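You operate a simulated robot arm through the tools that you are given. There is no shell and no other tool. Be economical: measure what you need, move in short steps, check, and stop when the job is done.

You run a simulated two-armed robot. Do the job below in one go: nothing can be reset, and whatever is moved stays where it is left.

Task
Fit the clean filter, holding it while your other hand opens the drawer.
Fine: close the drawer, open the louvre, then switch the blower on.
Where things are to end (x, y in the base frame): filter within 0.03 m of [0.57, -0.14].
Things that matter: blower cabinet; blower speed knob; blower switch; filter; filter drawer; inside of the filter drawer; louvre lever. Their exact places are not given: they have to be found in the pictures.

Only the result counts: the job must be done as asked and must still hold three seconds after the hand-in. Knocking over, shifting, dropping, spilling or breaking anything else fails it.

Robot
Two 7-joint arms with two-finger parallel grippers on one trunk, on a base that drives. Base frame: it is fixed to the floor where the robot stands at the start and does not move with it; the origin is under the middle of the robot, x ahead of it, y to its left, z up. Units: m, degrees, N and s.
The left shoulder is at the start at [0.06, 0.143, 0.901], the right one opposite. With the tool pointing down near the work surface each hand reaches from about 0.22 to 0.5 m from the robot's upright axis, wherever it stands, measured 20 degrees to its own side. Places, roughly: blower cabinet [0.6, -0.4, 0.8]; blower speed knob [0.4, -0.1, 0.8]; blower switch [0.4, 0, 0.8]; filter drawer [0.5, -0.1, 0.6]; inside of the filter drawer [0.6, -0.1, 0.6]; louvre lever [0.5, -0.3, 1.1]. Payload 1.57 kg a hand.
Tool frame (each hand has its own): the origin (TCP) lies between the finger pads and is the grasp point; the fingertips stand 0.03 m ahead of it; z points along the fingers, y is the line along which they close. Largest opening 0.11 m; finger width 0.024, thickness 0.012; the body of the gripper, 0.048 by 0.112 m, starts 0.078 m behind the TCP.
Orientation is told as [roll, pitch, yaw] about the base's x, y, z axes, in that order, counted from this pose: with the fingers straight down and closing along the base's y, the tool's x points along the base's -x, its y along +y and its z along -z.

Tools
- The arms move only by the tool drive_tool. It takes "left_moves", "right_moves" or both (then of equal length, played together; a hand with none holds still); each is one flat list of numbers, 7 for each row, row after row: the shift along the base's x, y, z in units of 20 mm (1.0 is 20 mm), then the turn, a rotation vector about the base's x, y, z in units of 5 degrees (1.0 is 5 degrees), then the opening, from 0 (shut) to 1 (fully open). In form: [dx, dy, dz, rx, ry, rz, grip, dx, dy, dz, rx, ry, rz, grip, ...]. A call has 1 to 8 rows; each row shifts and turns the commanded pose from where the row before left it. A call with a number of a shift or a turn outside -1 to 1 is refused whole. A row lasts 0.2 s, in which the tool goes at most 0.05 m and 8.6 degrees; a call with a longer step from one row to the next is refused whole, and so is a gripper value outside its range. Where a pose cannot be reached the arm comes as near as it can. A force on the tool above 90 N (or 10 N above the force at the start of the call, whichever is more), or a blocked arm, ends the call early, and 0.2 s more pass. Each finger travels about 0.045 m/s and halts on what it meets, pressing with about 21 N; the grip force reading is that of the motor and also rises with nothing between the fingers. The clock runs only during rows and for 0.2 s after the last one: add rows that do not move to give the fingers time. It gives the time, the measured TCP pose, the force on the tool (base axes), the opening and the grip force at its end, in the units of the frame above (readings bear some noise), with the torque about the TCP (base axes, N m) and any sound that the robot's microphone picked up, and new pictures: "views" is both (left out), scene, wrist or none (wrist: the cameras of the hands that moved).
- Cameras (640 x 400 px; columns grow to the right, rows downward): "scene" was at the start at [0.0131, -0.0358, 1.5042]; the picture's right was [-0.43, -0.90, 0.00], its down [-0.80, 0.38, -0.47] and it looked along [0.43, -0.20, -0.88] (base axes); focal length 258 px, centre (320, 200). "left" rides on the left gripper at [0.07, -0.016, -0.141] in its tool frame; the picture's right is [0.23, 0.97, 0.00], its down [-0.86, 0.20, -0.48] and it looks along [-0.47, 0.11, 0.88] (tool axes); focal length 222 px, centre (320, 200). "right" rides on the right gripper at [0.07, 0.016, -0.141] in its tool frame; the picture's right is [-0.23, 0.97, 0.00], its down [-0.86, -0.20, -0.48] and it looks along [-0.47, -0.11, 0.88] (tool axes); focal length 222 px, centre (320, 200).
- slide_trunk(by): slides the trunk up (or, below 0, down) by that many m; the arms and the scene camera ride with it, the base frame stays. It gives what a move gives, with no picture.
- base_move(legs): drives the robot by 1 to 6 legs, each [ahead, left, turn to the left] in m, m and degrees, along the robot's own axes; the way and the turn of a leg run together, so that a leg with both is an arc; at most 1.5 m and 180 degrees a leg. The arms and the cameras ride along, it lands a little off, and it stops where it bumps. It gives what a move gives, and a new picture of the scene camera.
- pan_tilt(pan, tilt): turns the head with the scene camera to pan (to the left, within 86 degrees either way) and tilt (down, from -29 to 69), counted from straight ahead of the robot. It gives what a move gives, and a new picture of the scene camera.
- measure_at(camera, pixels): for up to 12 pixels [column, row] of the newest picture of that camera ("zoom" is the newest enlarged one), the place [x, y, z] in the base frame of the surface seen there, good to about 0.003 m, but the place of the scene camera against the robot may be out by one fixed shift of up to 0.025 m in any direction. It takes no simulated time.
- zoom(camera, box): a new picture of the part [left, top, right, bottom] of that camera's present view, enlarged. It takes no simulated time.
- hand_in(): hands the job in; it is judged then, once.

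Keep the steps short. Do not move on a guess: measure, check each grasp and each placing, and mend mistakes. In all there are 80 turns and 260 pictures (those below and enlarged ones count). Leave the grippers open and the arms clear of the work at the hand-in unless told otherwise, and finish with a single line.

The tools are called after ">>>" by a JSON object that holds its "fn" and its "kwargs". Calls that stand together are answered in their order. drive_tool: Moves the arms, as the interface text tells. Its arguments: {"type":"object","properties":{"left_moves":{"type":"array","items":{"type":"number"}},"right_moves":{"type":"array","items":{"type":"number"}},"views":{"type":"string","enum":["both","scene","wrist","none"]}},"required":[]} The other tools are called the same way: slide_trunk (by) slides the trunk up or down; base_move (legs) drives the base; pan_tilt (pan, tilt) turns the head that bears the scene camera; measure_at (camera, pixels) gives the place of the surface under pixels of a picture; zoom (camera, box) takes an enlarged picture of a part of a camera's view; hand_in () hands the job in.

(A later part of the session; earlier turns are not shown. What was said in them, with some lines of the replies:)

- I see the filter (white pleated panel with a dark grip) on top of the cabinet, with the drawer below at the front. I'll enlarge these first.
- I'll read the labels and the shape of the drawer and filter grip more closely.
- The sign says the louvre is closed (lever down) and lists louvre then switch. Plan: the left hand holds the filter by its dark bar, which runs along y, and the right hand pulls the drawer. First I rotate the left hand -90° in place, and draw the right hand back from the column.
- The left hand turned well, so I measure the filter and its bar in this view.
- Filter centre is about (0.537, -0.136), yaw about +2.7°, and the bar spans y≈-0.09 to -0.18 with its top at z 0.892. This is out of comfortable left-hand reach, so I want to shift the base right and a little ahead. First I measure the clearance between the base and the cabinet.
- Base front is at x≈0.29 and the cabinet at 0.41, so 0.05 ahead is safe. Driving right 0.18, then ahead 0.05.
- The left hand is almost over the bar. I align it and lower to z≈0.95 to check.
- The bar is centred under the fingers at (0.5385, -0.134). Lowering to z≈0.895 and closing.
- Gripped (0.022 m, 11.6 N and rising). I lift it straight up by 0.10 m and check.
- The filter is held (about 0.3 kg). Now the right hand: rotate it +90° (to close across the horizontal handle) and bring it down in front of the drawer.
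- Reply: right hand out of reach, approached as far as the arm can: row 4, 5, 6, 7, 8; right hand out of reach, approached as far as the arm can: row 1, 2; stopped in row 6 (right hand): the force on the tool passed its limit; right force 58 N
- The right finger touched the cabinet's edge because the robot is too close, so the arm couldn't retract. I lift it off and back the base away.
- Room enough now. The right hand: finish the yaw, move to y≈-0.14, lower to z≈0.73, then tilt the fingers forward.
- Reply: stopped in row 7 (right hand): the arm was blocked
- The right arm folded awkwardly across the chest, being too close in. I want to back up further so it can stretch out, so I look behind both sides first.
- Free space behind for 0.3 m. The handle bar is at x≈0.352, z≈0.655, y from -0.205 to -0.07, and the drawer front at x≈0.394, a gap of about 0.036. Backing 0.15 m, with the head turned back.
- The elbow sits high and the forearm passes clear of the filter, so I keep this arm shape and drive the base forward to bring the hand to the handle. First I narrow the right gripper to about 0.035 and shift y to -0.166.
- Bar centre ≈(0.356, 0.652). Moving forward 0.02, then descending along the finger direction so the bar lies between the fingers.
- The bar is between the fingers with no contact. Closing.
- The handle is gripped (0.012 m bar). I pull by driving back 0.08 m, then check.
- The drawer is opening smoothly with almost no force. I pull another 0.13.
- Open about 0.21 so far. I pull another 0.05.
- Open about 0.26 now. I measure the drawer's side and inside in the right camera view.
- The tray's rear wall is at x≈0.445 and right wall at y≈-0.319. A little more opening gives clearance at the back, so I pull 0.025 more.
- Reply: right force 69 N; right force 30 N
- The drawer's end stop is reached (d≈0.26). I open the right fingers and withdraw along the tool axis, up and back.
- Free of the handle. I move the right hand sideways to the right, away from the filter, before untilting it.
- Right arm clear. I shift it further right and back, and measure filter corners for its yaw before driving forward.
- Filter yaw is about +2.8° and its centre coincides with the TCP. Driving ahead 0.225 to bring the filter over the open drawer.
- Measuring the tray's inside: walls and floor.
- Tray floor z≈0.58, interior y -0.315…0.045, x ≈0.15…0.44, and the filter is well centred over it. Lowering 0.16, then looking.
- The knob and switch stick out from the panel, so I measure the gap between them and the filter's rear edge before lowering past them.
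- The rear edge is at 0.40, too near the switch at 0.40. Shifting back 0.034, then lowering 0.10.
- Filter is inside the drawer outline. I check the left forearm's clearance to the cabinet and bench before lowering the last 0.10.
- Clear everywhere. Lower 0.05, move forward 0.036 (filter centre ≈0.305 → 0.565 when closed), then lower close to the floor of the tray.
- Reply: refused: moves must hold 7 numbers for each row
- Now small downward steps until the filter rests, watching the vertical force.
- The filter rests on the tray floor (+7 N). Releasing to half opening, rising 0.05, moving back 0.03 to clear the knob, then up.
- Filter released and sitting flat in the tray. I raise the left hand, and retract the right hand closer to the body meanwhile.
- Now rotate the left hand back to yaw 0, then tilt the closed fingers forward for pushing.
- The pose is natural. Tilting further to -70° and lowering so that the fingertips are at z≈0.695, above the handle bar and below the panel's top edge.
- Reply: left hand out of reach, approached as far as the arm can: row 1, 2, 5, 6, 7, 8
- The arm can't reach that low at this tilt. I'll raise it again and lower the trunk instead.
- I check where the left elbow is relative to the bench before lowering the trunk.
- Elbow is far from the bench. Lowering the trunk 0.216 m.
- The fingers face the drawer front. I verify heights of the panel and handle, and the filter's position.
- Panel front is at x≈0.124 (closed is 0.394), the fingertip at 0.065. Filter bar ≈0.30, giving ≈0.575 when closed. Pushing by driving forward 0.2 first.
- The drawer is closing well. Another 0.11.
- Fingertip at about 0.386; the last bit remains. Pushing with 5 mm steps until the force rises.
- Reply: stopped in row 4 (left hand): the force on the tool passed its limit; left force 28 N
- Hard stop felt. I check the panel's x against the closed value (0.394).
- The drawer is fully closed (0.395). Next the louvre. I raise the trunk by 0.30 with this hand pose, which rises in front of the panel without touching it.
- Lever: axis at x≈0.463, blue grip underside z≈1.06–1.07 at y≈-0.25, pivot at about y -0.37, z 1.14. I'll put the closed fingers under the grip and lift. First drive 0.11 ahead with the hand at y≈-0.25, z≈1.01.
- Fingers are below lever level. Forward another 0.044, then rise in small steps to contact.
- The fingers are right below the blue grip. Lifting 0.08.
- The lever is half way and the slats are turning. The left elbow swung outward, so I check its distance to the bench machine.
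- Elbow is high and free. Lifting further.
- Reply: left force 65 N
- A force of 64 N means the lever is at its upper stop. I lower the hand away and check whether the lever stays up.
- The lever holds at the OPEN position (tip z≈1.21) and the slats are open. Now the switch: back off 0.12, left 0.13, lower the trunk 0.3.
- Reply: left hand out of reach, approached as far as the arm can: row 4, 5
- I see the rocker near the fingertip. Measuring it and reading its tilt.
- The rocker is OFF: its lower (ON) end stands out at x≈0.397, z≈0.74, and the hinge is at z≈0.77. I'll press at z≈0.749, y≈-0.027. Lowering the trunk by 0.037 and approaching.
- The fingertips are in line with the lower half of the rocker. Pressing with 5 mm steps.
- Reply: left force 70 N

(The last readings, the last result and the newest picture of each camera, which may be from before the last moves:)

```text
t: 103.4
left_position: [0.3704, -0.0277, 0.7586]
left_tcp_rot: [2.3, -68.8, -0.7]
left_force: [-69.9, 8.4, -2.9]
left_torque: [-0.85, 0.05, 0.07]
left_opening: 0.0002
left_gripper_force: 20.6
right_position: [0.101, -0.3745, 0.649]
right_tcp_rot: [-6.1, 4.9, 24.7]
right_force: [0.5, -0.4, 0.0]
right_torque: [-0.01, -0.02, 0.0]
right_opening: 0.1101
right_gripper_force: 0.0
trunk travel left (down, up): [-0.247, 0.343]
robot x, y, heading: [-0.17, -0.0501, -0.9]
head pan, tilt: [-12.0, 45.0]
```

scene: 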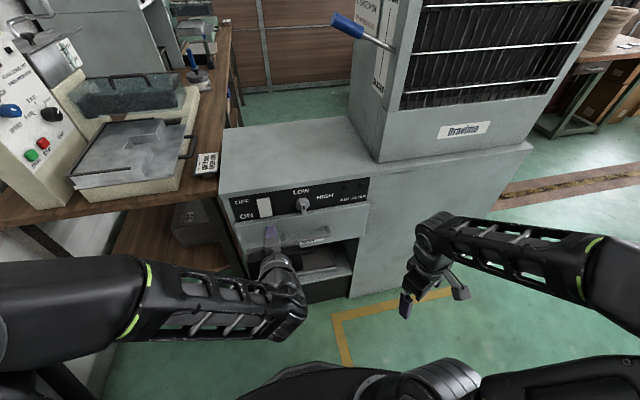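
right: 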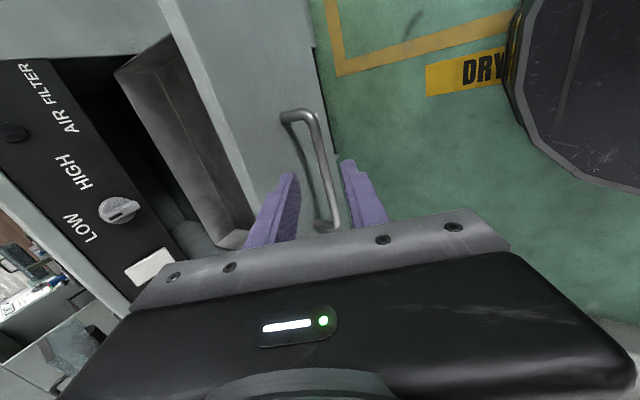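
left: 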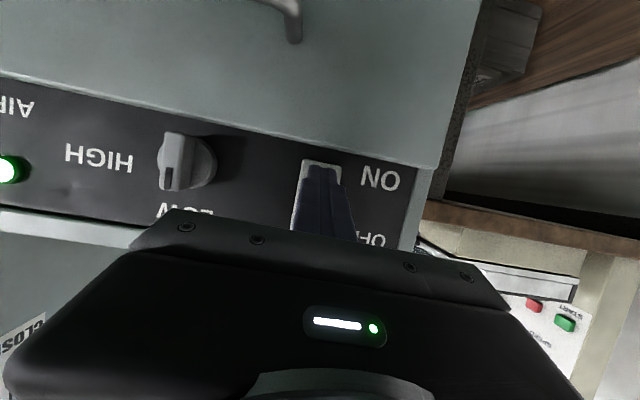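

The AIR lamp has lit green. I withdraw straight back and check that it stays on, along with the FILTER lamp.

>>> {"fn": "drive_tool", "kwargs": {"left_moves": [-0.7, 0, 0, 0, 0, 0, 0, -1, 0, 0, 0, 0, 0, 0, -1, 0, 0, 0, 0, 0, 0, -1, 0, 0, 0, 0, 0, 0, -1, 0, 0, 0, 0, 0, 0], "views": "both"}}

>>> {"fn": "zoom", "kwargs": {"camera": "scene", "box": [220, 150, 400, 290]}}

>>> {"fn": "measure_at", "kwargs": {"camera": "left", "pixels": [[326, 138], [320, 160]]}}

```text
t: 104.6
left_position: [0.2885, -0.0321, 0.7625]
left_tcp_rot: [2.1, -69.1, -0.2]
left_force: [0.3, 0.8, -0.3]
left_torque: [-0.01, 0.01, -0.02]
left_opening: 0.0
left_gripper_force: 21.1
left hand out of reach, approached as far as the arm can: row 5
right_position: [0.1056, -0.3753, 0.6469]
right_tcp_rot: [-5.8, 5.2, 24.6]
right_force: [0.7, 0.0, 0.7]
right_torque: [-0.01, 0.01, 0.0]
right_opening: 0.1103
right_gripper_force: 0.0
trunk travel left (down, up): [-0.247, 0.343]
robot x, y, heading: [-0.17, -0.0517, -0.9]
head pan, tilt: [-12.0, 45.0]
```

scene: 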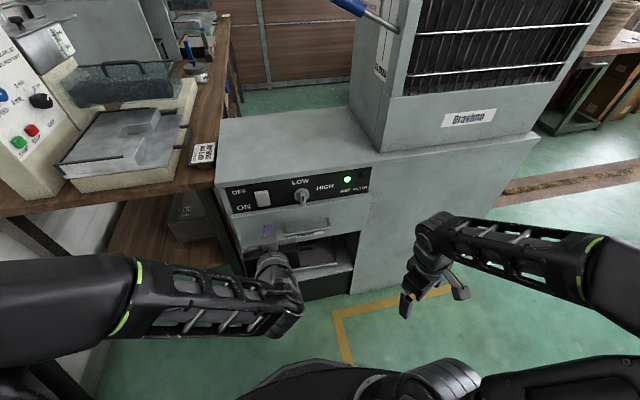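
left: 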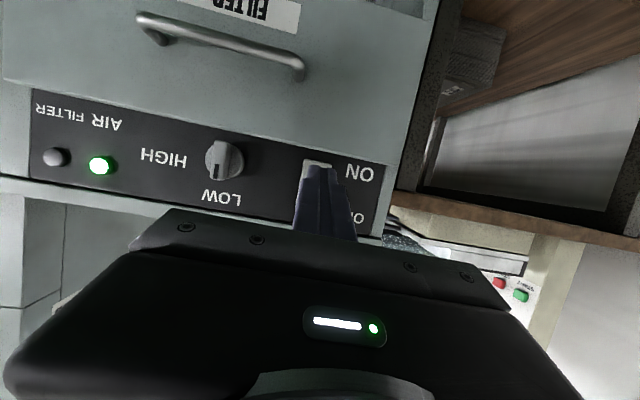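

```text
2.86 times, centred on (310, 220) of scene
```

zoom: 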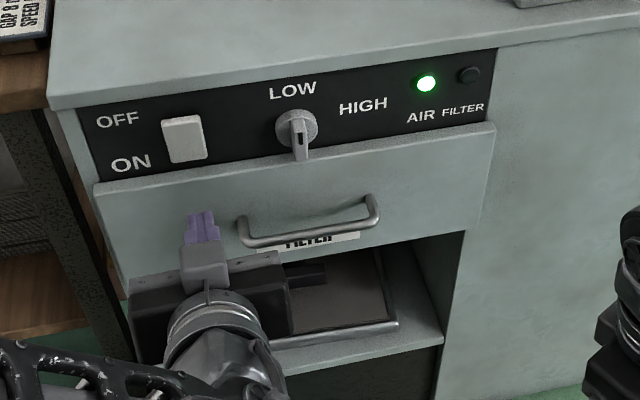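

```text
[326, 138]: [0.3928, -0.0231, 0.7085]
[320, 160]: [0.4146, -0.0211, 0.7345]
```

The rocker is pressed to ON and the AIR lamp is green. I back the base off 0.12, then open the left gripper and do a final check of drawer, lever and lamp.

>>> {"fn": "base_move", "kwargs": {"legs": [[-0.12, 0, 0]]}}

>>> {"fn": "drive_tool", "kwargs": {"left_moves": [0, 0, 0, 0, 0, 0, 1, 0, 0, 0, 0, 0, 0, 1, 0, 0, 0, 0, 0, 0, 1, 0, 0, 0, 0, 0, 0, 1, 0, 0, 0, 0, 0, 0, 1, 0, 0, 0, 0, 0, 0, 1], "views": "wrist"}}

>>> {"fn": "pan_tilt", "kwargs": {"pan": -15, "tilt": 35}}

>>> {"fn": "measure_at", "kwargs": {"camera": "left", "pixels": [[250, 90], [330, 110], [200, 60]]}}

```text
t: 105.8
left_position: [0.1672, -0.0319, 0.7617]
left_tcp_rot: [2.1, -69.1, -0.3]
left_force: [0.1, -0.1, 0.4]
left_torque: [-0.04, -0.02, -0.01]
left_opening: 0.0
left_gripper_force: 21.3
right_position: [-0.0151, -0.3729, 0.647]
right_tcp_rot: [-5.9, 5.2, 24.5]
right_force: [-0.5, -0.5, 0.0]
right_torque: [-0.02, 0.0, 0.0]
right_opening: 0.11
right_gripper_force: 0.0
trunk travel left (down, up): [-0.247, 0.343]
robot x, y, heading: [-0.2889, -0.0484, -0.7]
head pan, tilt: [-12.0, 45.0]
```

scene: 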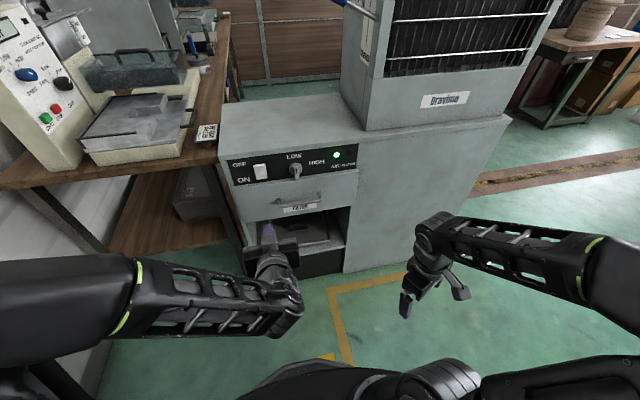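

```text
t: 107.2
left_position: [0.1679, -0.0305, 0.7619]
left_tcp_rot: [2.1, -69.1, -0.2]
left_force: [-0.1, -0.3, 0.3]
left_torque: [0.01, -0.02, -0.02]
left_opening: 0.1099
left_gripper_force: 0.1
right_position: [-0.0161, -0.3723, 0.6472]
right_tcp_rot: [-5.8, 5.2, 24.5]
right_force: [0.7, -0.3, 0.7]
right_torque: [-0.02, 0.01, -0.02]
right_opening: 0.11
right_gripper_force: 0.0
trunk travel left (down, up): [-0.247, 0.343]
robot x, y, heading: [-0.2869, -0.0484, -1.0]
head pan, tilt: [-12.0, 45.0]
```

left: 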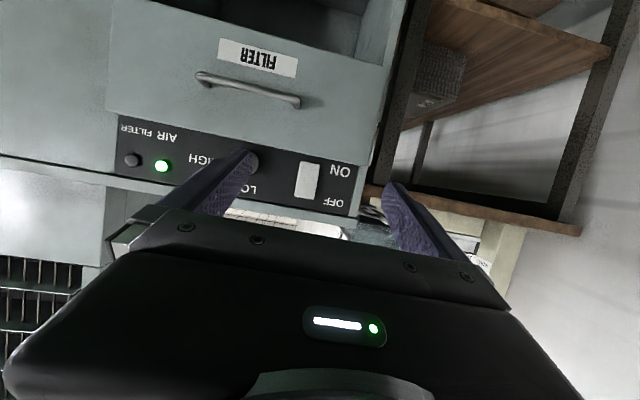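

```text
t: 107.9
left_position: [0.1678, -0.0299, 0.7618]
left_tcp_rot: [2.1, -69.1, -0.3]
left_force: [-0.8, 0.1, -0.2]
left_torque: [0.02, -0.01, 0.01]
left_opening: 0.1098
left_gripper_force: 0.0
right_position: [-0.0158, -0.3726, 0.648]
right_tcp_rot: [-5.8, 5.2, 24.5]
right_force: [-0.8, 0.1, -0.7]
right_torque: [0.0, 0.01, 0.01]
right_opening: 0.1099
right_gripper_force: 0.0
trunk travel left (down, up): [-0.247, 0.343]
robot x, y, heading: [-0.2873, -0.0491, -0.9]
head pan, tilt: [-15.0, 35.0]
```

scene: 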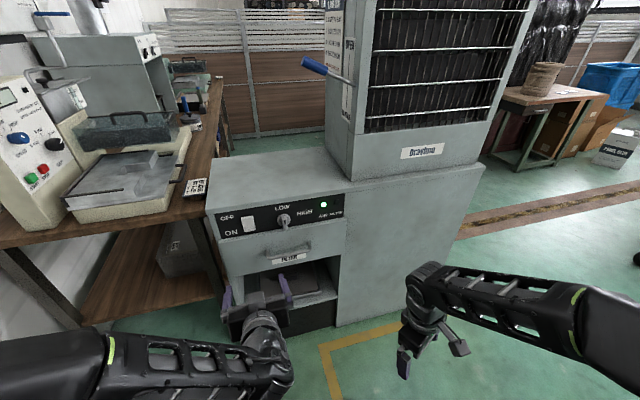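

```text
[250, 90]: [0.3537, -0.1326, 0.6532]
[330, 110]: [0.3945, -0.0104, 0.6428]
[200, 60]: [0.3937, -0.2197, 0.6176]
```

The drawer is closed (x 0.394), the lever is up at OPEN, the rocker is ON and the AIR lamp is green. Both grippers are open and clear, so I hand in.

>>> {"fn": "hand_in", "kwargs": {}}

```text
The job is handed in.
```

The clean filter is in the closed drawer at about [0.575, -0.137] (worked out before closing, not seen since), the louvre is open and the blower is on with its AIR lamp green; the FILTER lamp is dark (its meaning isn't marked), and my right finger bumped the cabinet top once with no shift seen.
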